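You operate a simulated robot arm through the tools that you are given. There is no shell and no other tool. Be economical: measure what you need, move in short steps, check, and stop when the job is done.

Carry out the task below with a simulated two-armed robot. There is one attempt and no reset: what you move stays moved.

## Task
Put the rods with the white and the blue tip into the tall red cup, holding it steady.
Fine: they stand in the yellow oven; shut its lid again.

The check looks at the end state, three seconds after you hand in, the way a careful person would. Anything else that was tipped, shoved, dropped, spilled or broken makes it a failure. Lids that push on must go on centred and level and be pressed home; caps that screw on are set level and turned clockwise until they are tight.

## Robot
Two 7-joint arms with two-finger parallel grippers on one trunk, on a base that drives. Base frame: it is fixed to the floor where the robot stands at the start and does not move with it; the origin is under the middle of the robot, x ahead of it, y to its left, z up. Readings come in mm, degrees, newtons and seconds.
The left shoulder is at the start at [70, 163, 1370], the right one opposite. With the tool pointing down near the work surface each hand reaches from about 100 to 800 mm from the robot's upright axis, wherever it stands, measured 20 degrees to its own side. Places, roughly: lid of the rod oven [600, 0, 900]. Payload 3.43 kg a hand.
Tool frame (each hand has its own): the origin (TCP) lies between the finger pads and is the grasp point; the fingertips stand 34 mm ahead of it; z points along the fingers, y is the line along which they close. The gripper opens to 128 mm. The fingers are 24 mm wide and 12 mm thick; the gripper's body (48 by 130 mm) begins 96 mm behind the TCP.
Orientation is told as [roll, pitch, yaw] about the base's x, y, z axes, in that order, counted from this pose: with the fingers straight down and closing along the base's y, the tool's x points along the base's -x, its y along +y and its z along -z.

## Interface
- The arms move only by the tool send_rows. It takes "left_commands", "right_commands" or both (then of equal length, played together; a hand with none holds still); each is a list that holds one entry, the list of rows, each a list of 7 numbers: the finger opening in mm, from 0 to 128, then the shift along the tool's x, y, z in mm, then the turn, a rotation vector about the tool's x, y, z in degrees. In form: [[[claw, tx, ty, tz, wx, wy, wz], ...]]. A call has 1 to 12 rows; each row is the pose to reach, as a shift and turn from the pose commanded when the call began, along the tool's axes at that moment. A row lasts 0.2 s, in which the tool goes at most 50 mm and 8.6 degrees; a call with a longer step from one row to the next is refused whole, and so is a gripper value outside its range. Where a pose cannot be reached the arm comes as near as it can. A force on the tool above 40 N (or 10 N above the force at the start of the call, whichever is more), or a blocked arm, ends the call early, and 0.2 s more pass. The fingers move at their own pace (about 153 mm/s each) and stop on an object; they squeeze with about 25 N. The grip force told is the motor's: it shows also when the fingers shut on nothing. Time passes only in rows, and 0.2 s behind the last, so rows that repeat a pose let the fingers close. It gives the time, the measured TCP pose, the force on the tool (base axes), the opening and the grip force at its end, in the units of the frame above (readings bear some noise), and new pictures: "show" is both (left out), scene, wrist or none (wrist: the cameras of the hands that moved).
- Cameras (640 x 400 px; columns grow to the right, rows downward): "scene" is now at [133.3, -7, 1588.3]; the picture's right is [0.14, -0.99, 0.00], its down [-0.60, -0.09, -0.79] and it looks along [0.79, 0.11, -0.61] (base axes); focal length 284 px, centre (320, 200). "left" rides on the left gripper at [76, 11, -160] in its tool frame; the picture's right is [-0.15, 0.99, 0.00], its down [-0.88, -0.13, -0.46] and it looks along [-0.45, -0.07, 0.89] (tool axes); focal length 234 px, centre (320, 200). "right" rides on the right gripper at [76, -11, -160] in its tool frame; the picture's right is [0.15, 0.99, 0.00], its down [-0.88, 0.13, -0.46] and it looks along [-0.45, 0.07, 0.89] (tool axes); focal length 234 px, centre (320, 200). There is no depth. A picture from a camera that has moved, and an enlarged one, comes with that camera's place and axes in the base frame and with its lens. The place of the scene camera against the robot may be out by one fixed shift of up to 25 mm in any direction.
- move_column(by): slides the trunk up (or, below 0, down) by that many mm; the arms and the scene camera ride with it, the base frame stays. It gives what a move gives, with no picture.
- drive_base(legs): drives the robot by 1 to 6 legs, each [ahead, left, turn to the left] in mm, mm and degrees, along the robot's own axes; the way and the turn of a leg run together, so that a leg with both is an arc; at most 1500 mm and 180 degrees a leg. The arms and the cameras ride along, it lands a little off, and it stops where it bumps. It gives what a move gives, and a new picture of the scene camera.
- aim_head(pan, tilt): turns the head with the scene camera to pan (to the left, within 86 degrees either way) and tilt (down, from -29 to 69), counted from straight ahead of the robot. It gives what a move gives, and a new picture of the scene camera.
- inspect(camera, box): a new picture of the part [left, top, right, bottom] of that camera's present view, enlarged. It takes no simulated time.
- job_done(): hands the job in; it is judged then, once.

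Go step by step. Nothing tells you exact positions but the pictures and the camera data: compare them with the known pose of the tool, close in by small moves and look again before you grip or let go. The budget is 120 turns and 260 pictures, counting those below and the enlarged ones. Unless the task says otherwise, let go and move clear before handing in, and close with one line.

The tools are called after ">>>" as a command line: name --argument value ..., lists and objects as JSON in quotes. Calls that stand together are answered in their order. send_rows: Moves the arms, as the interface text tells. Its arguments: {"type":"object","properties":{"left_commands":{"type":"array","items":{"type":"array","items":{"type":"array","items":{"type":"number"}}}},"right_commands":{"type":"array","items":{"type":"array","items":{"type":"array","items":{"type":"number"}}}},"show":{"type":"string","enum":["both","scene","wrist","none"]}},"required":[]} The other tools are called the same way: move_column (by) slides the trunk up or down; drive_base (legs) drives the base; aim_head (pan, tilt) turns the head that bears the scene camera; inspect (camera, box) takes an enlarged picture of a part of a camera's view; job_done () hands the job in.

At the start:

```text
time_s: 0.0
left_eef_pos: [519.0, 325.0, 1344.6]
left_tool_rot: [0.0, 0.0, 0.0]
left_contact_force: [0.6, -0.1, 0.3]
left_gripper_width: 128.2
left_gripper_force: 0.0
right_eef_pos: [428.5, -105.2, 1288.5]
right_tool_rot: [0.0, -0.1, 0.0]
right_contact_force: [0.2, -0.3, 0.1]
right_gripper_width: 127.8
right_gripper_force: 0.1
trunk travel left (down, up): [-850.0, 90.0]
robot x, y, heading: [1.9, -1.3, 0.4]
head pan, tilt: [8.2, 37.4]
```

scene: 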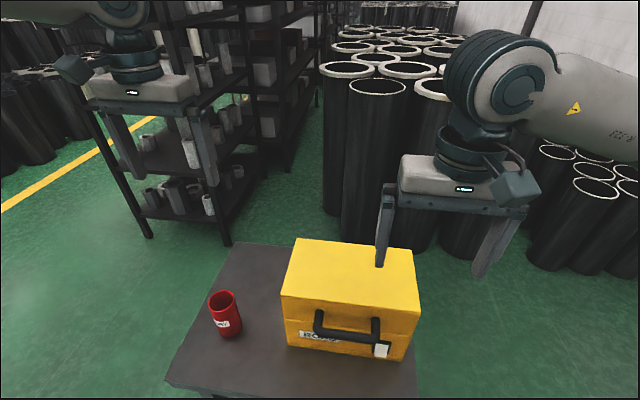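
right: 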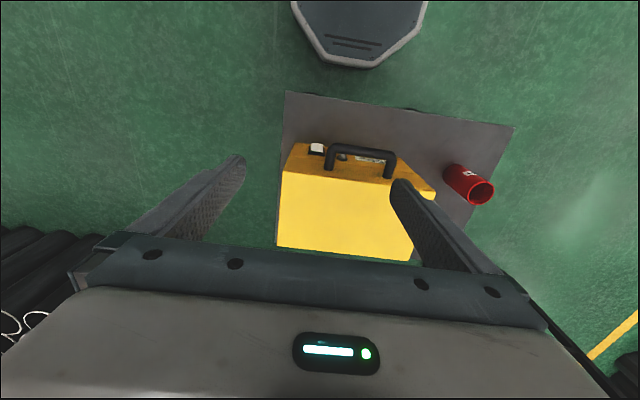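
left: 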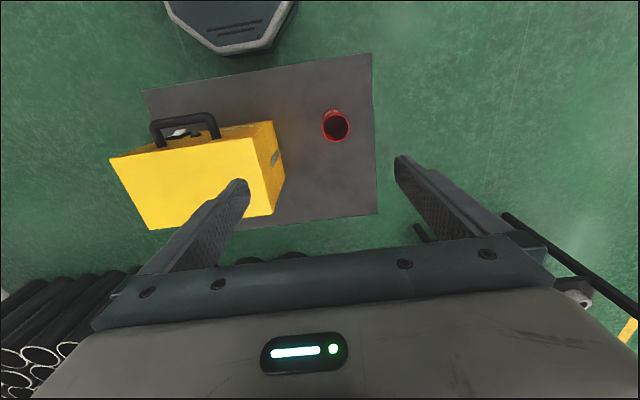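

I see a yellow oven with a black handle on its front and a red cup to its left on a small table. I'll look closer at both first.

>>> inspect --camera "scene" --box '[180, 220, 440, 390]'

>>> inspect --camera "left" --box '[100, 40, 400, 240]'

>>> inspect --camera "right" --box '[260, 80, 520, 270]'

```text
2.35 times, centred on (310, 305) of scene
camera zoom: at [133.3, -7.0, 1588.3], right [0.14, -0.99, 0.0], down [-0.6, -0.09, -0.79], along [0.79, 0.11, -0.61], focal length 669 px, centre (344, -47)
```

zoom: 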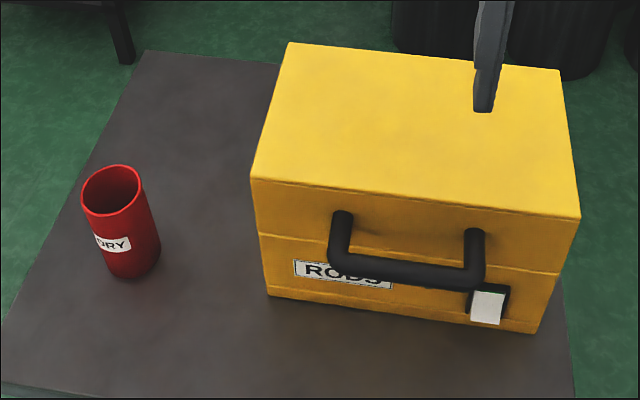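

```text
2.00 times, centred on (250, 140) of left
camera zoom: at [443.6, 337.1, 1504.1], right [0.15, 0.99, 0.0], down [0.88, -0.13, 0.46], along [0.45, -0.07, -0.89], focal length 468 px, centre (460, 320)
```

zoom: 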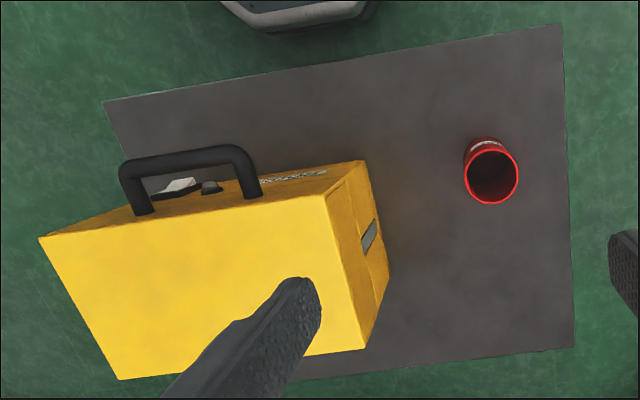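

```text
2.11 times, centred on (390, 175) of right
camera zoom: at [352.5, -116.7, 1447.6], right [-0.15, 0.99, 0.0], down [0.88, 0.13, 0.46], along [0.45, 0.07, -0.89], focal length 493 px, centre (173, 253)
```

zoom: 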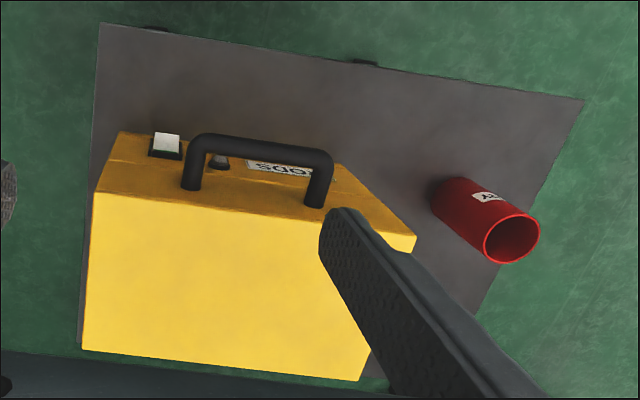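

Triangulated: cup rim near (559, 360, 868), oven top at z≈975, x 533–735, y ±170. The handle bar is near (478, ±70, 920). I'll bring the left hand's camera in to view the oven front and check for a latch.

>>> send_rows --left_commands '[[[128, 21, -22, 30, 0, -5.6, 0], [128, 42, -44, 61, 0, -11.2, 0], [128, 63, -66, 91, 0, -16.8, 0], [128, 84, -88, 122, 0, -22.4, 0], [128, 106, -110, 152, 0, -28, 0], [128, 127, -132, 183, 0, -33.6, 0], [128, 148, -154, 213, 0, -39.2, 0], [128, 169, -175, 244, 0, -45, 0]]]' --show "wrist"

```text
time_s: 1.8
left_eef_pos: [532.2, 200.0, 1113.7]
left_tool_rot: [-0.4, -44.8, 0.2]
left_contact_force: [0.0, 0.2, -0.6]
left_gripper_width: 128.2
left_gripper_force: 0.1
left hand out of reach, approached as far as the arm can: row 4, 5, 6, 7, 8
right_eef_pos: [427.8, -104.7, 1288.8]
right_tool_rot: [-0.1, 0.0, 0.0]
right_contact_force: [-0.2, -0.3, -0.5]
right_gripper_width: 128.0
right_gripper_force: 0.0
trunk travel left (down, up): [-850.0, 90.0]
robot x, y, heading: [-1.6, -0.7, -0.2]
head pan, tilt: [8.2, 37.4]
camera left: at [366.3, 214.0, 1172.9], right [0.1, 0.99, 0.1], down [0.3, -0.13, 0.94], along [0.95, -0.07, -0.31], focal length 234 px, centre (320, 200)
```

left: 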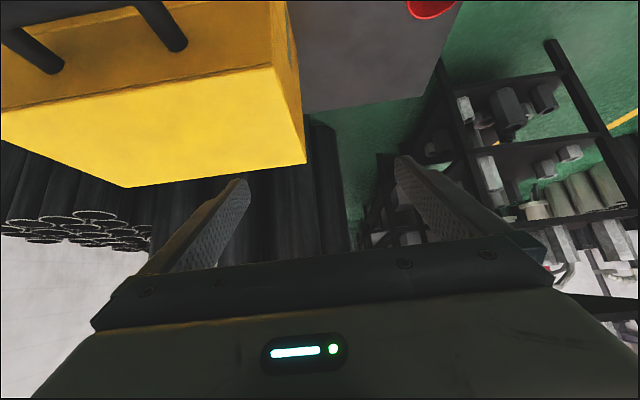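

The hand can't pitch forward that close, so I'll back the base off for a better view of the oven front.

>>> drive_base --legs '[[-280, 0, 0]]'

>>> inspect --camera "left" --box '[0, 0, 460, 290]'

>>> inspect --camera "scene" --box '[200, 120, 440, 280]'

```text
time_s: 3.8
left_eef_pos: [251.2, 198.0, 1113.0]
left_tool_rot: [-0.1, -44.7, -0.3]
left_contact_force: [0.6, 1.0, -0.5]
left_gripper_width: 127.9
left_gripper_force: 0.0
right_eef_pos: [146.3, -107.1, 1289.0]
right_tool_rot: [0.0, 0.1, -0.2]
right_contact_force: [0.5, -0.7, 0.2]
right_gripper_width: 127.9
right_gripper_force: 0.0
trunk travel left (down, up): [-850.0, 90.0]
robot x, y, heading: [-288.0, 1.9, -0.0]
head pan, tilt: [8.2, 37.4]
camera scene: at [-148.0, -6.8, 1588.0], right [0.14, -0.99, 0.0], down [-0.6, -0.08, -0.79], along [0.79, 0.11, -0.61], focal length 284 px, centre (320, 200)
```

scene: 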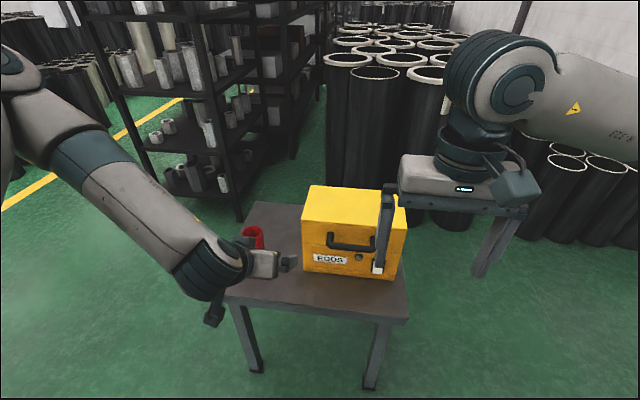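

```text
1.38 times, centred on (230, 145) of left
camera zoom: at [86.3, 211.2, 1172.6], right [0.11, 0.99, 0.1], down [0.3, -0.13, 0.94], along [0.95, -0.07, -0.32], focal length 323 px, centre (444, 276)
```

zoom: 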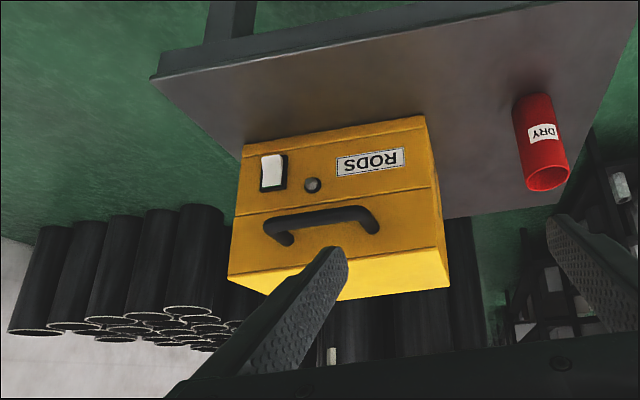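

```text
2.50 times, centred on (320, 200) of scene
camera zoom: at [-148.0, -6.8, 1588.0], right [0.14, -0.99, 0.0], down [-0.6, -0.08, -0.79], along [0.79, 0.11, -0.61], focal length 710 px, centre (320, 200)
```

zoom: 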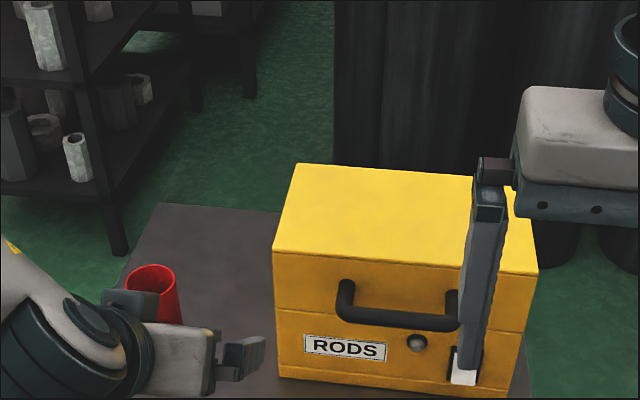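

No latch is visible, and the seam is at z≈870 with the handle on the lid's front at z≈928 (bar at x≈478, y ±72). I'll park the left hand neutral to the left and turn the right hand so its fingers close in the vertical plane.

>>> send_rows --left_commands '[[[128, -14, 22, -14, 0, 4, 0], [128, -28, 45, -28, 0, 8, 0], [128, -42, 66, -42, 0, 12, 0], [128, -57, 88, -57, 0, 16, 0], [128, -71, 110, -71, 0, 20, 0], [128, -85, 130, -85, 0, 25, 0], [128, -99, 150, -99, 0, 30, 0], [128, -113, 170, -113, 0, 35, 0], [128, -128, 185, -128, 0, 40, 0], [128, -141, 200, -141, 0, 45, 0], [128, -141, 200, -141, 0, 45, 0]]]' --right_commands '[[[60, 0, 0, 0, 0, 0, 8.2], [60, 0, 0, 0, 0, 0, 16.4], [60, 0, 0, 0, 0, 0, 24.6], [60, 0, 0, 0, 0, 0, 32.8], [60, 0, 0, 0, 0, 0, 41], [60, 0, 0, 0, 0, 0, 49.2], [60, 0, 0, 0, 0, 0, 57.4], [60, 0, 0, 0, 0, 0, 65.6], [60, 0, 0, 0, 0, 0, 73.8], [60, 0, 0, 0, 0, 0, 82], [60, 0, 0, 0, 0, 0, 90]]]' --show "none"

```text
time_s: 6.2
left_eef_pos: [252.3, 397.4, 1313.5]
left_tool_rot: [-0.2, 0.3, -0.5]
left_contact_force: [0.0, -1.2, 0.5]
left_gripper_width: 127.9
left_gripper_force: 0.0
right_eef_pos: [144.9, -106.4, 1288.9]
right_tool_rot: [0.1, 0.1, -90.5]
right_contact_force: [0.2, 0.0, 0.3]
right_gripper_width: 60.2
right_gripper_force: 0.0
trunk travel left (down, up): [-850.0, 90.0]
robot x, y, heading: [-283.5, 1.0, -0.6]
head pan, tilt: [8.2, 37.4]
```

>>> send_rows --right_commands '[[[60, 11, 19, 0, -7.5, 0, 0], [60, 22, 38, 0, -15, 0, 0], [60, 33, 57, 0, -22.5, 0, 0], [60, 45, 77, 0, -30, 0, 0], [60, 56, 96, 0, -37.5, 0, 0], [60, 67, 115, 0, -45, 0, 0], [60, 78, 135, 0, -52.5, 0, 0], [60, 90, 155, 0, -60, 0, 0], [60, 90, 155, 0, -60, 0, 0]]]' --show "none"

>>> move_column --by -200

```text
time_s: 8.2
left_eef_pos: [253.2, 397.8, 1313.0]
left_tool_rot: [-0.2, 0.2, -0.5]
left_contact_force: [0.0, -0.4, 1.1]
left_gripper_width: 128.1
left_gripper_force: 0.0
right_eef_pos: [302.0, -18.7, 1289.0]
right_tool_rot: [60.0, 0.0, -90.3]
right_contact_force: [0.9, 0.7, -1.0]
right_gripper_width: 59.9
right_gripper_force: 0.0
trunk travel left (down, up): [-850.0, 90.0]
robot x, y, heading: [-283.7, 1.4, -0.0]
head pan, tilt: [8.2, 37.4]
```

```text
time_s: 10.3
left_eef_pos: [253.4, 398.9, 1112.7]
left_tool_rot: [-0.2, 0.2, -0.4]
left_contact_force: [-0.3, 0.1, -0.5]
left_gripper_width: 127.8
left_gripper_force: 0.0
right_eef_pos: [301.5, -17.9, 1089.5]
right_tool_rot: [60.0, 0.0, -90.3]
right_contact_force: [-0.8, 0.0, 1.0]
right_gripper_width: 60.0
right_gripper_force: 0.0
trunk travel left (down, up): [-650.0, 290.0]
robot x, y, heading: [-284.5, -0.7, -0.1]
head pan, tilt: [8.2, 37.4]
```

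>>> drive_base --legs '[[170, 0, 0]]'

>>> send_rows --right_commands '[[[50, 4, -26, 22, 0, 0, 0], [50, 8, -52, 45, 0, 0, 0], [50, 12, -78, 67, 0, 0, 0], [50, 18, -104, 85, 0, 0, 0], [50, 18, -104, 85, 0, 0, 0]]]'

```text
time_s: 11.8
left_eef_pos: [417.1, 400.7, 1112.6]
left_tool_rot: [-0.2, 0.2, -0.2]
left_contact_force: [-0.3, -0.6, -0.6]
left_gripper_width: 127.9
left_gripper_force: 0.0
right_eef_pos: [466.7, -16.0, 1089.5]
right_tool_rot: [59.9, 0.0, -90.1]
right_contact_force: [-1.2, -0.1, 0.2]
right_gripper_width: 60.0
right_gripper_force: 0.1
trunk travel left (down, up): [-650.0, 290.0]
robot x, y, heading: [-114.0, 3.4, -0.3]
head pan, tilt: [8.2, 37.4]
camera scene: at [15.6, -6.7, 1388.4], right [0.14, -0.99, 0.0], down [-0.6, -0.09, -0.79], along [0.79, 0.11, -0.61], focal length 284 px, centre (320, 200)
```

scene: 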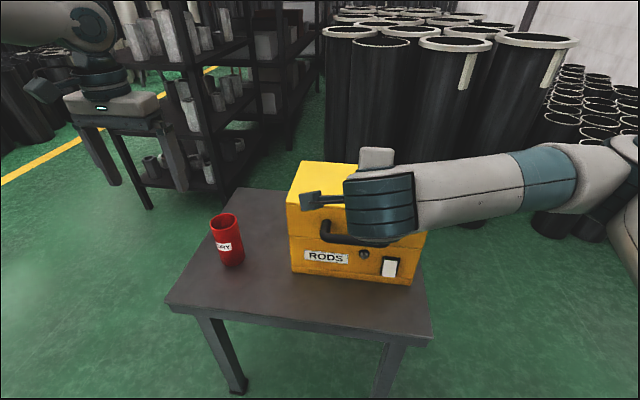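

```text
time_s: 12.8
left_eef_pos: [416.9, 399.2, 1114.4]
left_tool_rot: [-0.1, 0.1, -0.2]
left_contact_force: [1.2, 0.9, -0.2]
left_gripper_width: 127.8
left_gripper_force: 0.0
right_eef_pos: [489.4, -0.5, 974.5]
right_tool_rot: [61.4, 0.6, -90.4]
right_contact_force: [-14.9, -7.4, 23.1]
right_gripper_width: 42.5
right_gripper_force: 0.1
trunk travel left (down, up): [-650.0, 290.0]
robot x, y, heading: [-114.3, -4.1, -0.3]
head pan, tilt: [8.2, 37.4]
stopped in row 5 (right hand): the force on the tool passed its limit (the readings are from after the stop); the commanded pose is now the measured one
camera scene: at [14.1, -7.3, 1388.8], right [0.14, -0.99, 0.0], down [-0.6, -0.09, -0.79], along [0.79, 0.11, -0.61], focal length 284 px, centre (320, 200)
camera right: at [343.8, 75.5, 1041.0], right [0.47, 0.14, 0.87], down [-0.34, -0.88, 0.33], along [0.81, -0.45, -0.37], focal length 234 px, centre (320, 200)
```

scene: 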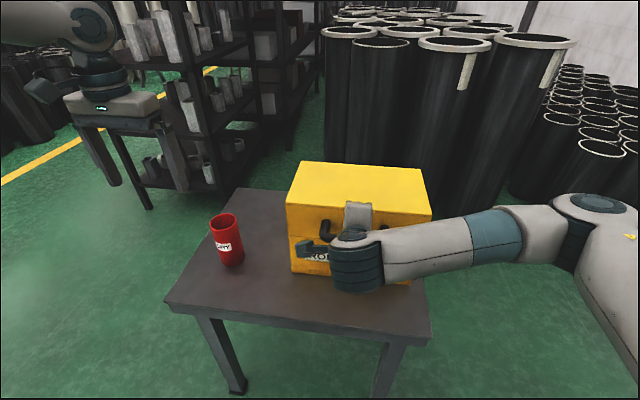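
right: 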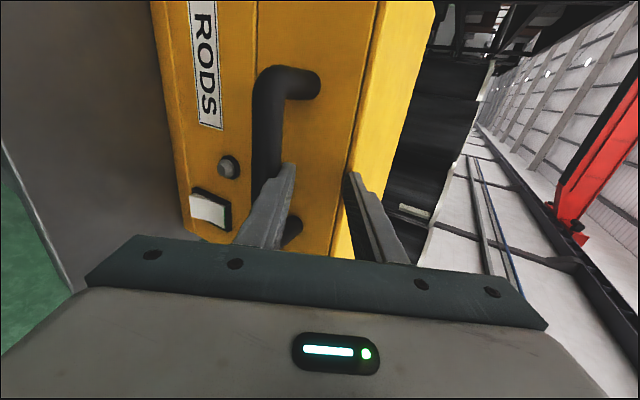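

The shift overshot toward the lid face and touched it, so I'll back off along the tool axis, then line up in front of the bar.

>>> send_rows --right_commands '[[[50, 0, 0, -20, 0, 0, 0], [50, 0, 0, -45, 0, 0, 0], [50, 0, -20, -45, 0, 0, 0], [50, 0, -45, -45, 0, 0, 0], [50, 0, -45, -45, 0, 0, 0]]]'

>>> inspect --camera "right" --box '[140, 0, 460, 280]'

```text
time_s: 14.0
left_eef_pos: [417.4, 399.6, 1113.5]
left_tool_rot: [-0.1, 0.1, -0.1]
left_contact_force: [-0.3, 0.1, 0.2]
left_gripper_width: 128.1
left_gripper_force: 0.1
right_eef_pos: [429.2, -1.0, 953.2]
right_tool_rot: [61.0, 0.4, -90.4]
right_contact_force: [0.2, -0.6, 0.2]
right_gripper_width: 49.9
right_gripper_force: 0.0
trunk travel left (down, up): [-650.0, 290.0]
robot x, y, heading: [-116.6, 1.9, -0.1]
head pan, tilt: [8.2, 37.4]
camera scene: at [15.5, -7.0, 1388.4], right [0.14, -0.99, 0.0], down [-0.6, -0.09, -0.79], along [0.79, 0.11, -0.61], focal length 284 px, centre (320, 200)
camera right: at [283.2, 75.5, 1020.1], right [0.48, 0.14, 0.87], down [-0.34, -0.88, 0.33], along [0.81, -0.45, -0.38], focal length 234 px, centre (320, 200)
```

scene: 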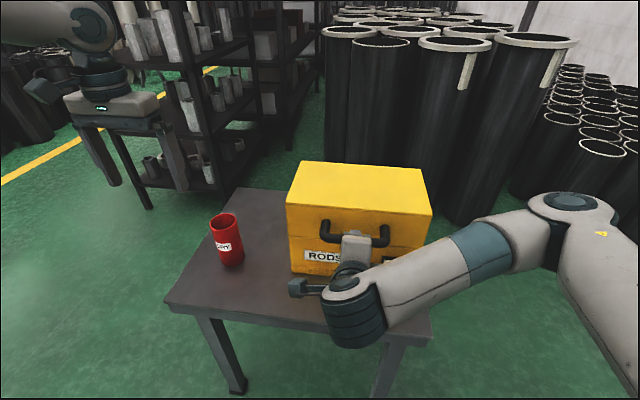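
right: 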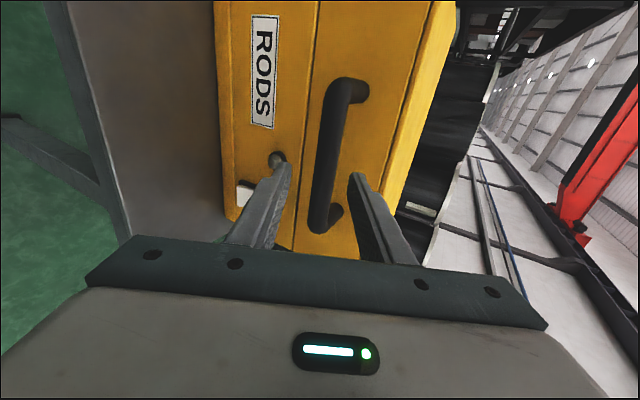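

```text
1.43 times, centred on (300, 140) of right
camera zoom: at [283.2, 75.5, 1020.1], right [0.48, 0.14, 0.87], down [-0.34, -0.88, 0.33], along [0.81, -0.45, -0.38], focal length 334 px, centre (349, 286)
```

zoom: 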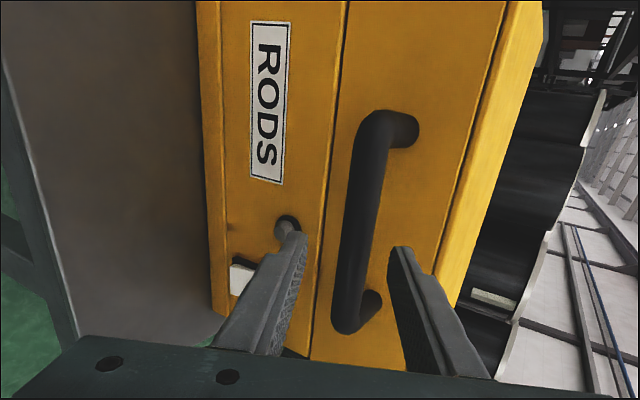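

The bar sits centred between the fingers, so I'll advance and grip it.

>>> send_rows --right_commands '[[[50, 0, 2, 25, 0, 0, 0], [50, 0, 3, 50, 0, 0, 0], [0, 0, 3, 50, 0, 0, 0], [0, 0, 3, 50, 0, 0, 0], [0, 0, 3, 50, 0, 0, 0]]]' --show "wrist"

```text
time_s: 15.2
left_eef_pos: [418.1, 399.2, 1113.2]
left_tool_rot: [-0.2, 0.3, -0.2]
left_contact_force: [0.7, 0.4, 1.0]
left_gripper_width: 128.3
left_gripper_force: 0.0
right_eef_pos: [474.7, -0.8, 933.0]
right_tool_rot: [61.3, 0.5, -90.5]
right_contact_force: [15.0, -2.5, 21.2]
right_gripper_width: 21.6
right_gripper_force: 45.2
trunk travel left (down, up): [-650.0, 290.0]
robot x, y, heading: [-119.6, 3.9, -0.2]
head pan, tilt: [8.2, 37.4]
camera right: at [329.6, 75.6, 999.3], right [0.48, 0.14, 0.87], down [-0.34, -0.88, 0.33], along [0.81, -0.45, -0.37], focal length 234 px, centre (320, 200)
```

right: 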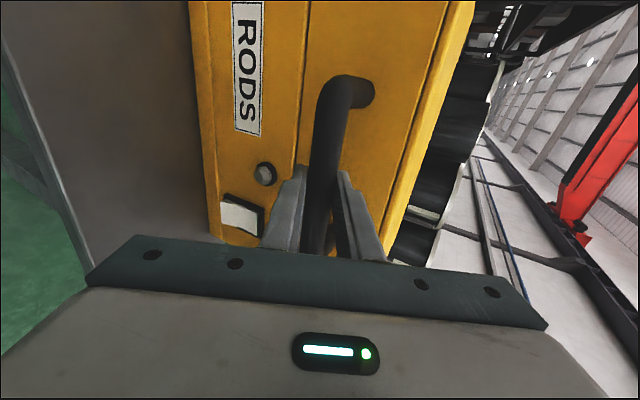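

Gripped (21.6 mm bar). Next I'll lift along an arc about a hinge assumed at (735, 870), the first 15°.

>>> send_rows --right_commands '[[[0, 0, 11, -3, 1.6, 0, 0], [0, 0, 22.5, -5.4, 3.2, 0, 0], [0, 0, 34, -7.2, 4.8, 0, 0], [0, 0, 45.4, -8.7, 6.4, 0, 0], [0, 0, 57, -9.5, 8, 0, 0], [0, 0, 68.4, -9.9, 9.6, 0, 0]]]'

```text
time_s: 16.6
left_eef_pos: [417.4, 398.8, 1112.5]
left_tool_rot: [0.0, 0.2, -0.2]
left_contact_force: [-0.2, 0.3, 0.1]
left_gripper_width: 127.8
left_gripper_force: 0.1
right_eef_pos: [497.9, -2.1, 996.6]
right_tool_rot: [51.5, 0.4, -90.2]
right_contact_force: [-7.2, -5.3, -0.4]
right_gripper_width: 21.6
right_gripper_force: 45.3
trunk travel left (down, up): [-650.0, 290.0]
robot x, y, heading: [-119.2, -2.2, 0.1]
head pan, tilt: [8.2, 37.4]
camera scene: at [14.9, -7.6, 1388.4], right [0.14, -0.99, 0.0], down [-0.6, -0.09, -0.79], along [0.79, 0.11, -0.61], focal length 284 px, centre (320, 200)
camera right: at [365.6, 75.1, 1087.1], right [0.62, 0.14, 0.77], down [-0.28, -0.88, 0.38], along [0.74, -0.45, -0.51], focal length 234 px, centre (320, 200)
```

scene: 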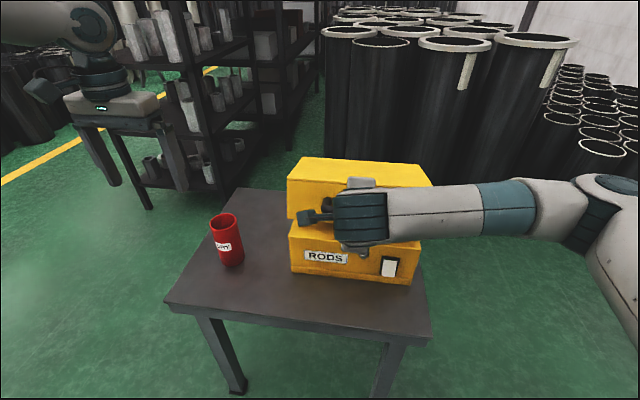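
right: 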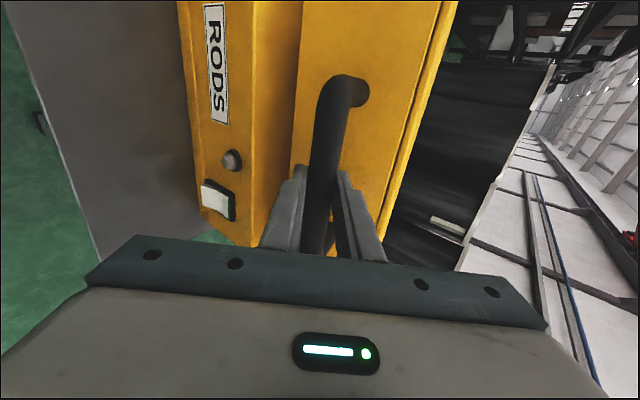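

The lid swings freely. I'll continue to about 65°.

>>> send_rows --right_commands '[[[0, 0, 22.9, -3.1, 3.2, 0, 0], [0, 0, 46, -4.3, 6.4, 0, 0], [0, 0, 69.2, -3.5, 9.6, 0, 0], [0, 0, 92, -0.6, 12.8, 0, 0], [0, 0, 114.7, 4.3, 16, 0, 0], [0, 0, 136.8, 11.1, 19.2, 0, 0], [0, 0, 158.2, 19.8, 22.4, 0, 0], [0, 0, 178.9, 30.3, 25.6, 0, 0], [0, 0, 198.5, 42.6, 28.8, 0, 0], [0, 0, 216.9, 56.6, 32, 0, 0]]]'

```text
time_s: 18.8
left_eef_pos: [417.9, 400.8, 1112.0]
left_tool_rot: [-0.2, 0.1, -0.2]
left_contact_force: [1.2, -0.8, -0.1]
left_gripper_width: 128.0
left_gripper_force: 0.0
right_eef_pos: [677.1, -0.8, 1132.2]
right_tool_rot: [19.5, 0.3, -90.3]
right_contact_force: [-1.8, 5.6, 3.5]
right_gripper_width: 21.9
right_gripper_force: 45.5
trunk travel left (down, up): [-650.0, 290.0]
robot x, y, heading: [-119.2, -0.8, -0.1]
head pan, tilt: [8.2, 37.4]
camera scene: at [15.5, -5.4, 1388.3], right [0.14, -0.99, 0.0], down [-0.6, -0.09, -0.79], along [0.79, 0.11, -0.61], focal length 284 px, centre (320, 200)
camera right: at [614.5, 74.4, 1278.8], right [0.93, 0.14, 0.33], down [-0.03, -0.88, 0.47], along [0.36, -0.45, -0.82], focal length 234 px, centre (320, 200)
```

scene: 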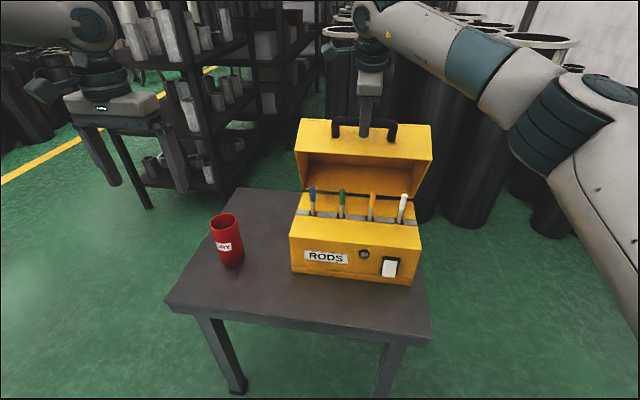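
right: 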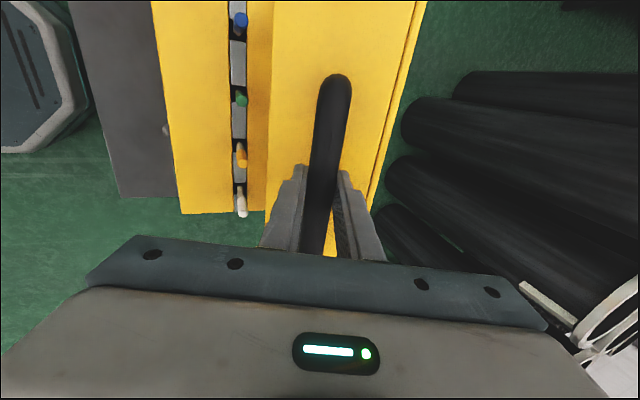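

The lid is open 65°, and the rods stand in a row: blue, green, orange, white from left to right. I'll keep opening past vertical.

>>> send_rows --right_commands '[[[0, 0, 22.8, 4, 2.5, 0, 0], [0, 0, 45.1, 10, 5, 0, 0], [0, 0, 66.7, 18, 7.5, 0, 0], [0, 0, 87.7, 27.8, 10, 0, 0], [0, 0, 107.8, 39.4, 12.5, 0, 0], [0, 0, 126.6, 52.7, 15, 0, 0]]]'

```text
time_s: 19.8
left_eef_pos: [415.6, 401.2, 1114.5]
left_tool_rot: [0.0, 0.1, 0.0]
left_contact_force: [0.3, -1.1, 0.3]
left_gripper_width: 128.3
left_gripper_force: 0.0
right_eef_pos: [708.0, -10.6, 1126.5]
right_tool_rot: [11.3, 1.0, -89.3]
right_contact_force: [-3.2, 18.8, 29.9]
right_gripper_width: 21.1
right_gripper_force: 45.0
right hand out of reach, approached as far as the arm can: row 2, 3, 4
trunk travel left (down, up): [-650.0, 290.0]
robot x, y, heading: [-115.8, 3.0, 0.4]
head pan, tilt: [8.2, 37.4]
stopped in row 4 (right hand): the force on the tool passed its limit (the readings are from after the stop); the commanded pose is now the measured one
camera scene: at [14.0, -5.9, 1388.6], right [0.14, -0.99, 0.0], down [-0.6, -0.09, -0.79], along [0.79, 0.11, -0.61], focal length 284 px, centre (320, 200)
camera right: at [664.3, 62.3, 1281.8], right [0.97, 0.16, 0.2], down [0.05, -0.89, 0.46], along [0.25, -0.43, -0.87], focal length 234 px, centre (320, 200)
```

scene: 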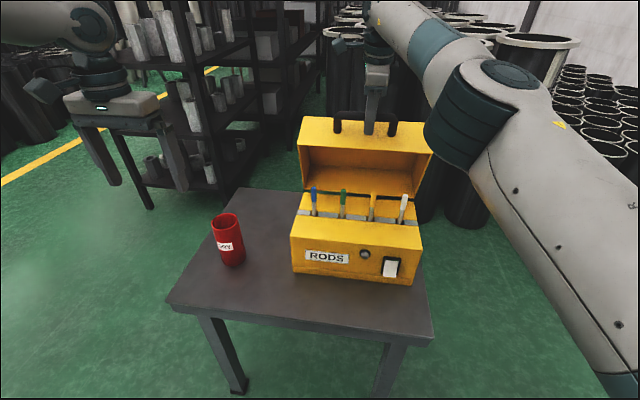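
right: 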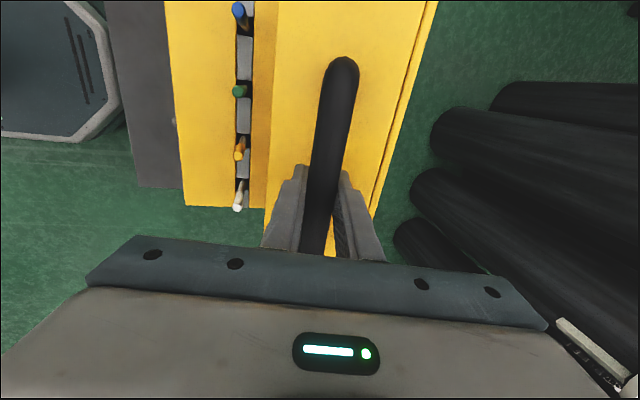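

The arm runs out of reach at about 71°. The bar's motion here is almost purely forward, so driving the base ahead a little carries the lid on.

>>> drive_base --legs '[[50, 0, 0]]'

```text
time_s: 20.7
left_eef_pos: [464.0, 404.0, 1112.3]
left_tool_rot: [-0.4, 0.3, -0.1]
left_contact_force: [-0.4, 0.3, -1.0]
left_gripper_width: 128.2
left_gripper_force: 0.1
right_eef_pos: [757.8, -13.5, 1120.8]
right_tool_rot: [10.8, 0.5, -89.6]
right_contact_force: [-0.9, 14.9, 12.4]
right_gripper_width: 21.9
right_gripper_force: 44.6
trunk travel left (down, up): [-650.0, 290.0]
robot x, y, heading: [-69.0, 0.9, -0.0]
head pan, tilt: [8.2, 37.4]
camera scene: at [64.3, -3.2, 1388.0], right [0.14, -0.99, 0.0], down [-0.6, -0.09, -0.79], along [0.79, 0.11, -0.61], focal length 284 px, centre (320, 200)
```

scene: 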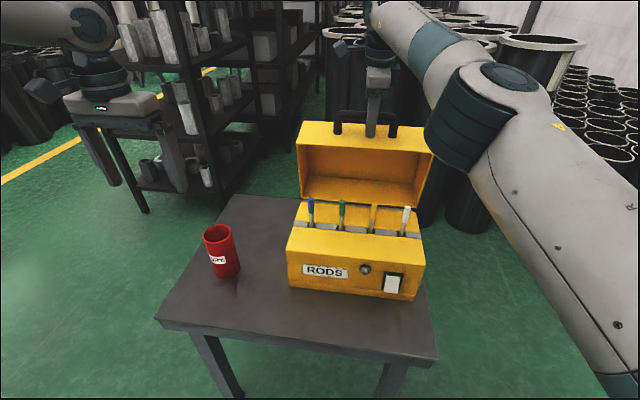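

>>> drive_base --legs '[[60, 0, 0]]'

```text
time_s: 22.0
left_eef_pos: [527.5, 402.6, 1112.6]
left_tool_rot: [-0.3, 0.4, 0.1]
left_contact_force: [-0.2, -0.2, 0.1]
left_gripper_width: 128.1
left_gripper_force: 0.0
right_eef_pos: [820.6, -12.9, 1112.4]
right_tool_rot: [10.0, 0.7, -89.6]
right_contact_force: [0.9, 1.9, -14.2]
right_gripper_width: 21.6
right_gripper_force: 44.8
trunk travel left (down, up): [-650.0, 290.0]
robot x, y, heading: [-8.1, -0.8, 0.0]
head pan, tilt: [8.2, 37.4]
stopped in leg 1: the force on the tool passed its limit (the readings are from after the stop); the commanded pose is now the measured one
camera scene: at [126.9, -5.3, 1388.5], right [0.14, -0.99, 0.0], down [-0.6, -0.09, -0.79], along [0.79, 0.11, -0.61], focal length 284 px, centre (320, 200)
```

scene: 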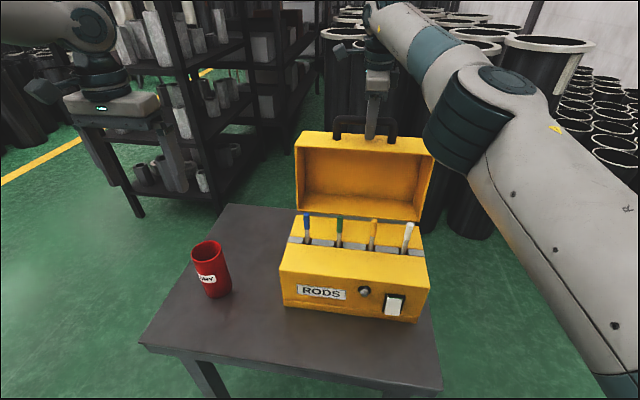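

The lid is at about 95°. I'll loosen the fingers around the bar to see whether it stays.

>>> send_rows --right_commands '[[[40, 0, 0, 0, 0, 0, 0], [50, 0, 0, 0, 0, 0, 0], [50, 0, 0, 0, 0, 0, 0], [50, 0, 0, 0, 0, 0, 0]]]'

```text
time_s: 23.0
left_eef_pos: [526.2, 401.8, 1113.1]
left_tool_rot: [-0.1, 0.3, -0.1]
left_contact_force: [0.5, 0.5, -0.3]
left_gripper_width: 128.0
left_gripper_force: 0.1
right_eef_pos: [818.9, -13.9, 1114.1]
right_tool_rot: [10.2, 0.6, -89.4]
right_contact_force: [0.4, -0.1, 0.9]
right_gripper_width: 50.1
right_gripper_force: 0.1
trunk travel left (down, up): [-650.0, 290.0]
robot x, y, heading: [-6.3, -1.7, 0.0]
head pan, tilt: [8.2, 37.4]
camera scene: at [126.3, -5.5, 1388.2], right [0.14, -0.99, 0.0], down [-0.6, -0.09, -0.79], along [0.79, 0.11, -0.61], focal length 284 px, centre (320, 200)
camera right: at [778.6, 60.0, 1269.9], right [0.97, 0.15, 0.18], down [0.06, -0.89, 0.46], along [0.23, -0.44, -0.87], focal length 234 px, centre (320, 200)
```

scene: 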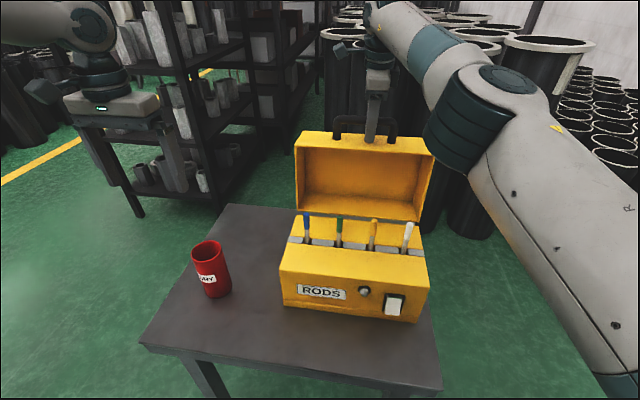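
right: 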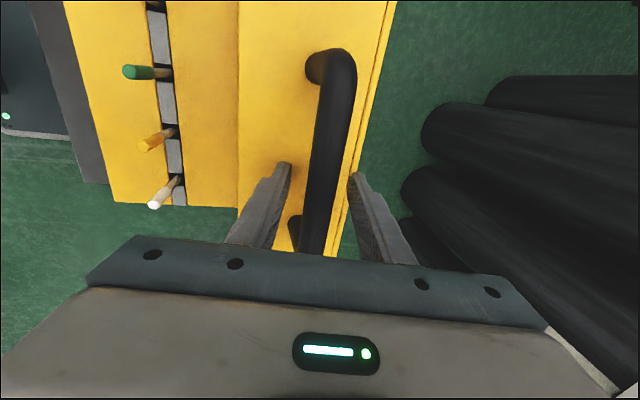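

The lid stays open. I'll withdraw the hand straight up.

>>> send_rows --right_commands '[[[50, 0, 3, -25, 0, 0, 0], [50, 0, 3, -60, 0, 0, 0], [50, 0, 0, -90, 0, 0, 0], [50, 0, -40, -100, -5, 0, 0], [50, 0, -80, -105, -10, 0, 0]]]'

>>> inspect --camera "right" --box '[0, 0, 460, 290]'

>>> inspect --camera "scene" --box '[270, 120, 450, 330]'

```text
time_s: 24.2
left_eef_pos: [524.6, 403.6, 1113.5]
left_tool_rot: [-0.3, 0.2, 0.1]
left_contact_force: [-0.3, 0.2, 0.0]
left_gripper_width: 128.0
left_gripper_force: 0.1
right_eef_pos: [719.1, -13.9, 1205.0]
right_tool_rot: [20.3, 0.8, -89.8]
right_contact_force: [-3.8, 2.6, -0.4]
right_gripper_width: 50.0
right_gripper_force: 0.0
right hand out of reach, approached as far as the arm can: row 1, 2, 3
trunk travel left (down, up): [-650.0, 290.0]
robot x, y, heading: [-8.6, -1.5, 0.4]
head pan, tilt: [8.2, 37.4]
camera scene: at [123.7, -4.2, 1388.5], right [0.14, -0.99, 0.0], down [-0.6, -0.09, -0.79], along [0.79, 0.11, -0.61], focal length 284 px, centre (320, 200)
camera right: at [654.0, 59.3, 1350.6], right [0.93, 0.15, 0.34], down [-0.03, -0.89, 0.46], along [0.37, -0.44, -0.82], focal length 234 px, centre (320, 200)
```

scene: 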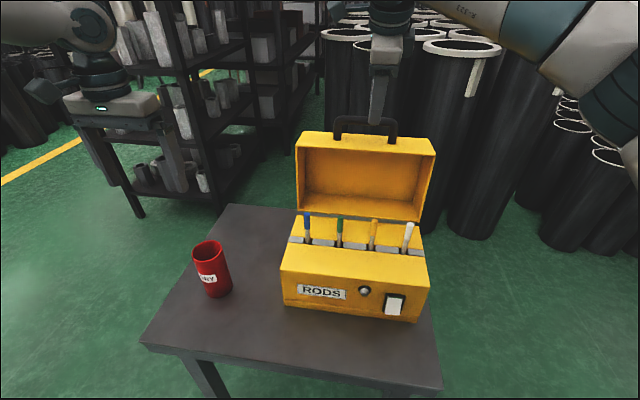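
right: 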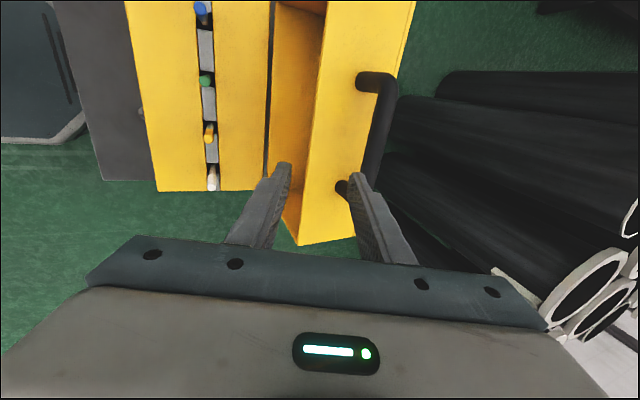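

```text
1.38 times, centred on (230, 145) of right
camera zoom: at [654.0, 59.3, 1350.6], right [0.93, 0.15, 0.34], down [-0.03, -0.89, 0.46], along [0.37, -0.44, -0.82], focal length 323 px, centre (444, 276)
```

zoom: 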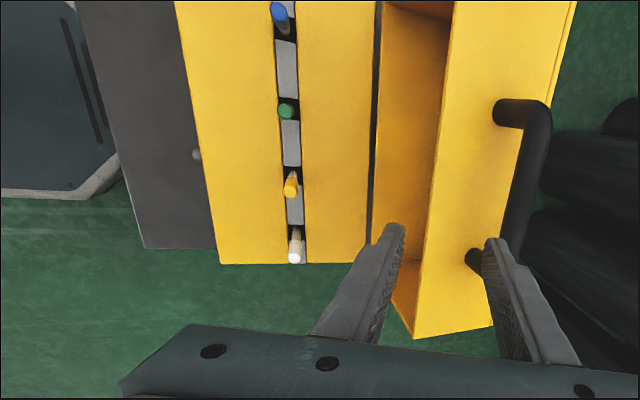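

```text
1.90 times, centred on (360, 225) of scene
camera zoom: at [123.7, -4.2, 1388.5], right [0.14, -0.99, 0.0], down [-0.6, -0.09, -0.79], along [0.79, 0.11, -0.61], focal length 541 px, centre (244, 152)
```

zoom: 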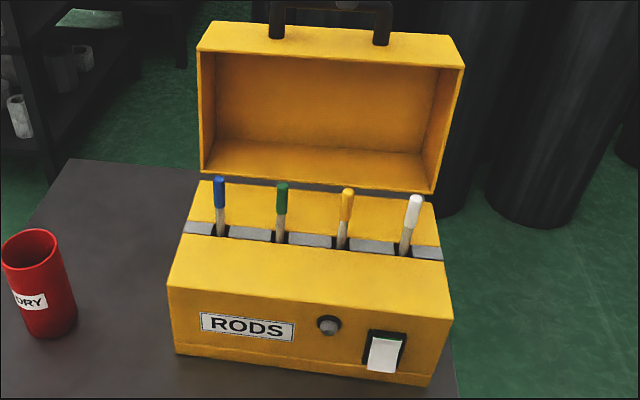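

The rods stand near x≈632, with white at y≈-124, blue at y≈+121 and tips at z≈950. First I'll turn the left hand so it can hold the cup from its left side, and start bringing the right hand back to neutral.

>>> send_rows --left_commands '[[[128, 0, 0, 0, 0, 0, -8.2], [128, 0, 0, 0, 0, 0, -16.4], [128, 0, 0, 0, 0, 0, -24.6], [128, 0, 0, 0, 0, 0, -32.8], [128, 0, 0, 0, 0, 0, -41], [128, 0, 0, 0, 0, 0, -49.2], [128, 0, 0, 0, 0, 0, -57.4], [128, 0, 0, 0, 0, 0, -65.6], [128, 0, 0, 0, 0, 0, -73.8], [128, 0, 0, 0, 0, 0, -82], [128, 0, 0, 0, 0, 0, -90]]]' --right_commands '[[[50, -10, -20, -10, 4, 0, 0], [50, -20, -40, -20, 8, 0, 0], [50, -30, -60, -30, 12, 0, 0], [50, -40, -80, -40, 16, 0, 0], [50, -50, -100, -40, 20, 0, 0], [50, -60, -120, -40, 20, 0, 0], [50, -70, -140, -40, 20, 0, 0], [50, -80, -160, -40, 20, 0, 0], [50, -80, -160, -40, 20, 0, 0], [50, -80, -160, -40, 20, 0, 0], [50, -80, -160, -40, 20, 0, 0]]]' --show "none"

```text
time_s: 26.6
left_eef_pos: [525.6, 402.2, 1112.6]
left_tool_rot: [0.1, 0.2, 90.2]
left_contact_force: [-0.2, -0.1, 0.4]
left_gripper_width: 127.8
left_gripper_force: 0.0
right_eef_pos: [558.7, -97.4, 1185.2]
right_tool_rot: [0.2, 0.7, -89.4]
right_contact_force: [0.5, -0.3, 0.4]
right_gripper_width: 50.1
right_gripper_force: 0.1
trunk travel left (down, up): [-650.0, 290.0]
robot x, y, heading: [-3.4, -1.3, 0.1]
head pan, tilt: [8.2, 37.4]
```

>>> send_rows --left_commands '[[[128, -15, -4, 26, 0, 7.5, 0], [128, -30, -8, 53, 0, 15, 0], [128, -45, -12, 79, 0, 22.5, 0], [128, -60, -16, 106, 0, 30, 0], [128, -75, -20, 132, 0, 37.5, 0], [128, -90, -25, 160, 0, 45, 0], [128, -105, -30, 185, 0, 52.5, 0], [128, -118, -33, 212, 0, 60, 0], [128, -118, -33, 212, 0, 60, 0], [128, -118, -33, 212, 0, 60, 0], [128, -118, -33, 212, 0, 60, 0]]]' --right_commands '[[[50, 0, 0, 0, 0, 0, -8.2], [50, 0, 0, 0, 0, 0, -16.4], [50, 0, 0, 0, 0, 0, -24.6], [50, 0, 0, 0, 0, 0, -32.8], [50, 0, 0, 0, 0, 0, -41], [50, 0, 0, 0, 0, 0, -49.2], [50, 0, 0, 0, 0, 0, -57.4], [50, 0, 0, 0, 0, 0, -65.6], [50, 0, 0, 0, 0, 0, -73.8], [50, 0, 0, 0, 0, 0, -82], [50, 0, 0, 0, 0, 0, -89.4]]]'

```text
time_s: 29.0
left_eef_pos: [495.7, 501.3, 946.0]
left_tool_rot: [0.4, 59.8, 90.5]
left_contact_force: [-0.6, -0.6, -0.3]
left_gripper_width: 127.9
left_gripper_force: 0.0
left hand out of reach, approached as far as the arm can: row 7, 8, 9, 10, 11
right_eef_pos: [557.6, -96.1, 1186.7]
right_tool_rot: [0.6, -0.1, 0.0]
right_contact_force: [0.3, 0.0, 0.0]
right_gripper_width: 50.1
right_gripper_force: 0.1
trunk travel left (down, up): [-650.0, 290.0]
robot x, y, heading: [-8.8, 1.5, 0.1]
head pan, tilt: [8.2, 37.4]
camera scene: at [125.4, -5.5, 1388.3], right [0.14, -0.99, 0.0], down [-0.6, -0.09, -0.79], along [0.79, 0.11, -0.61], focal length 284 px, centre (320, 200)
camera right: at [480.6, -110.5, 1343.9], right [-0.15, 0.99, 0.01], down [0.88, 0.13, 0.46], along [0.45, 0.08, -0.89], focal length 234 px, centre (320, 200)
camera left: at [485.2, 602.0, 1092.2], right [-0.99, 0.07, -0.12], down [0.13, 0.84, -0.53], along [0.07, -0.54, -0.84], focal length 234 px, centre (320, 200)
```

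scene: 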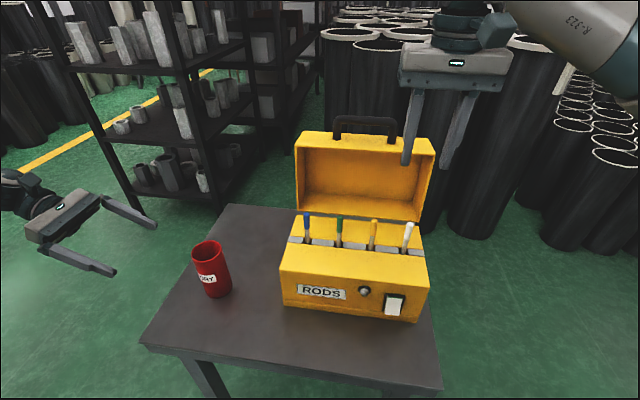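
right: 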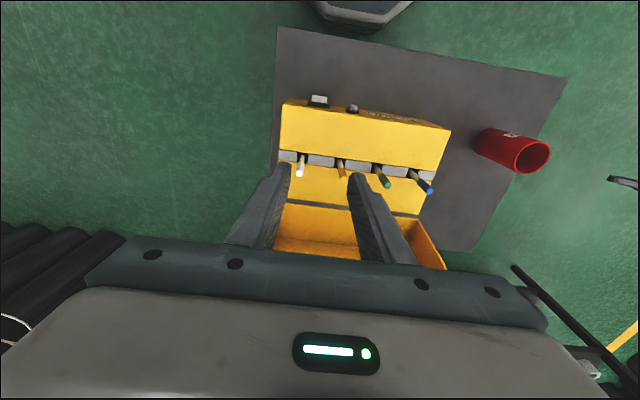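
left: 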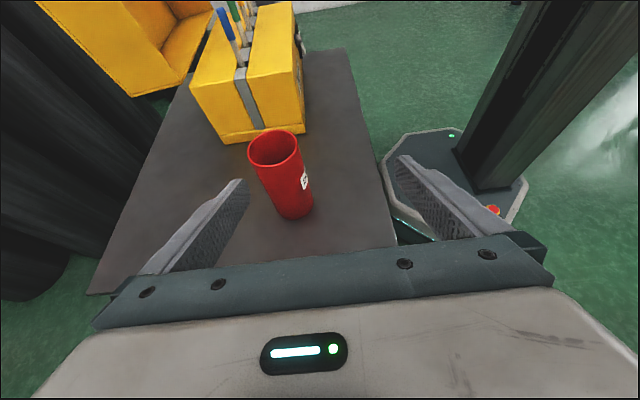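

The left hand can't come straight from the side, so I'll swing the approach to front-left (45°), keeping its camera above.

>>> send_rows --left_commands '[[[128, 0, 2, 13, 6.5, 0, -3.75], [128, 0, 4, 26, 13, 0, -7.5], [128, 0, 6, 39, 19.5, 0, -11.25], [128, 0, 8, 52, 26, 0, -15], [128, 0, 9, 66, 32.5, 0, -18.75], [128, -0.6, 10, 79, 39, 0, -22.5], [128, -0.6, 10, 79, 39, 0, -22.5]]]'

```text
time_s: 30.6
left_eef_pos: [487.4, 431.5, 908.0]
left_tool_rot: [0.7, 60.0, 135.5]
left_contact_force: [0.4, -0.4, -0.8]
left_gripper_width: 128.1
left_gripper_force: 0.1
right_eef_pos: [556.6, -96.5, 1185.0]
right_tool_rot: [0.6, -0.1, 0.0]
right_contact_force: [0.3, -0.7, 0.2]
right_gripper_width: 50.0
right_gripper_force: 0.0
trunk travel left (down, up): [-650.0, 290.0]
robot x, y, heading: [-8.7, -2.0, 0.1]
head pan, tilt: [8.2, 37.4]
camera scene: at [126.3, -5.3, 1388.2], right [0.14, -0.99, 0.0], down [-0.6, -0.09, -0.79], along [0.79, 0.11, -0.61], focal length 284 px, centre (320, 200)
camera left: at [408.3, 496.8, 1052.7], right [-0.75, -0.65, -0.12], down [-0.5, 0.68, -0.54], along [0.43, -0.34, -0.84], focal length 234 px, centre (320, 200)
```

scene: 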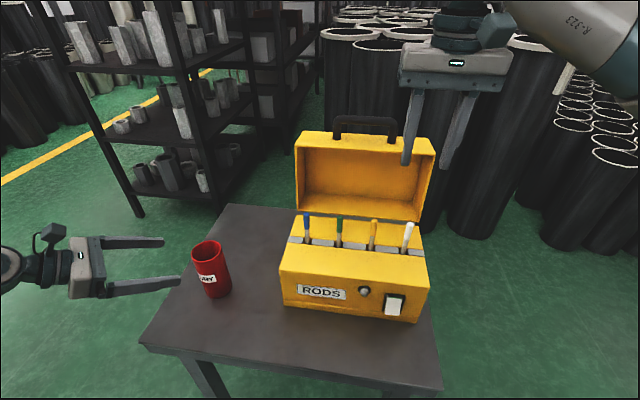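
left: 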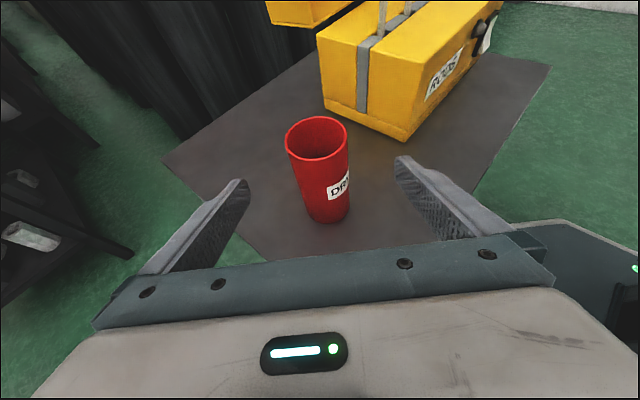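

The cup is confirmed at (560, 360), dead ahead. I'll lower, advance along the tool axis and close gently around it.

>>> send_rows --left_commands '[[[128, -20, 0, 0, 0, 0, 0], [128, -38, 0, 0, 0, 0, 0], [128, -38, 0, 35, 0, 0, 0], [128, -38, 0, 70, 0, 0, 0], [128, -38, 0, 105, 0, 0, 0], [128, -38, 0, 125, 0, 0, 0], [128, -38, 0, 139, 0, 0, 0], [128, -38, 0, 139, 0, 0, 0]]]'

```text
time_s: 32.4
left_eef_pos: [559.6, 358.2, 806.0]
left_tool_rot: [0.6, 59.9, 135.6]
left_contact_force: [-1.0, 1.0, -1.0]
left_gripper_width: 128.0
left_gripper_force: 0.0
right_eef_pos: [558.1, -97.8, 1185.1]
right_tool_rot: [0.5, -0.2, 0.1]
right_contact_force: [-0.2, -0.2, -0.5]
right_gripper_width: 49.9
right_gripper_force: 0.1
trunk travel left (down, up): [-650.0, 290.0]
robot x, y, heading: [-8.9, 2.6, 0.4]
head pan, tilt: [8.2, 37.4]
camera scene: at [125.6, -5.6, 1388.3], right [0.14, -0.99, 0.0], down [-0.6, -0.09, -0.79], along [0.79, 0.11, -0.61], focal length 284 px, centre (320, 200)
camera left: at [481.0, 423.8, 951.0], right [-0.75, -0.65, -0.12], down [-0.5, 0.68, -0.53], along [0.43, -0.34, -0.84], focal length 234 px, centre (320, 200)
```

scene: 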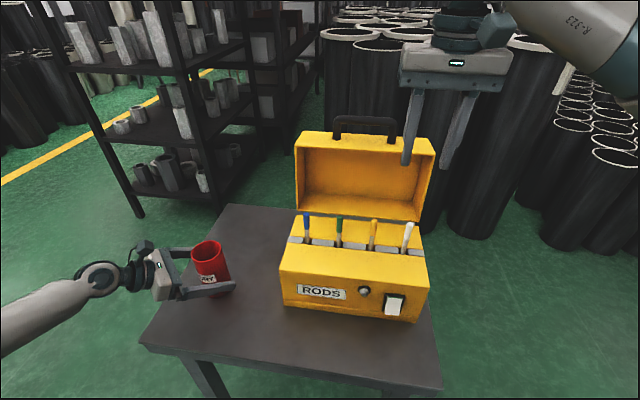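
left: 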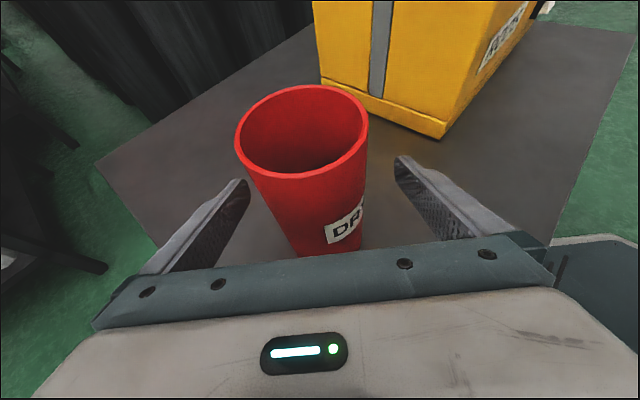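

>>> send_rows --left_commands '[[[110, 0, -3, 0, 0, 0, 0], [95, 0, -3, 0, 0, 0, 0], [85, 0, -3, 0, 0, 0, 0], [78, 0, -3, 0, 0, 0, 0], [72, 0, -3, 0, 0, 0, 0], [66, 0, -3, 0, 0, 0, 0], [60, 0, -3, 0, 0, 0, 0], [60, 0, -3, 0, 0, 0, 0]]]'

```text
time_s: 34.2
left_eef_pos: [560.3, 361.4, 806.2]
left_tool_rot: [0.6, 60.1, 135.4]
left_contact_force: [-0.1, -0.2, 0.3]
left_gripper_width: 71.5
left_gripper_force: 24.9
right_eef_pos: [556.9, -98.3, 1183.6]
right_tool_rot: [0.7, -0.3, 0.0]
right_contact_force: [1.1, -0.1, 0.1]
right_gripper_width: 50.0
right_gripper_force: 0.0
trunk travel left (down, up): [-650.0, 290.0]
robot x, y, heading: [-7.9, -2.0, 0.3]
head pan, tilt: [8.2, 37.4]
camera scene: at [125.8, -5.7, 1388.3], right [0.14, -0.99, 0.0], down [-0.6, -0.09, -0.79], along [0.79, 0.11, -0.61], focal length 284 px, centre (320, 200)
camera left: at [482.6, 426.4, 951.4], right [-0.75, -0.65, -0.12], down [-0.5, 0.68, -0.53], along [0.43, -0.34, -0.84], focal length 234 px, centre (320, 200)
```

scene: 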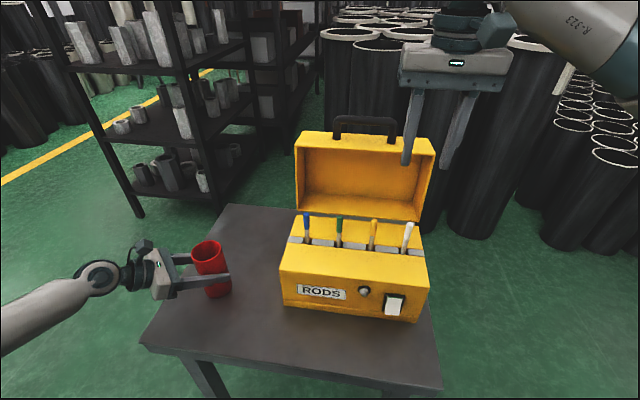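
left: 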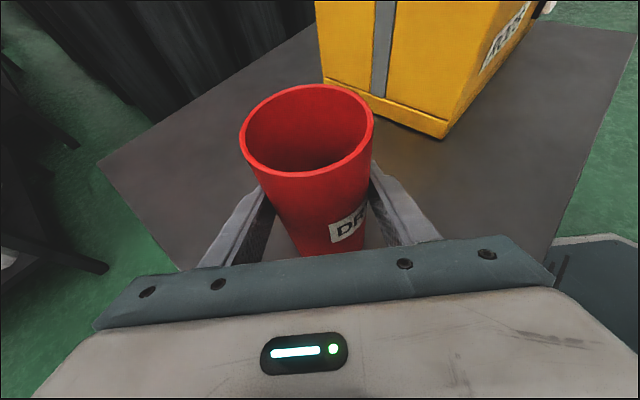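

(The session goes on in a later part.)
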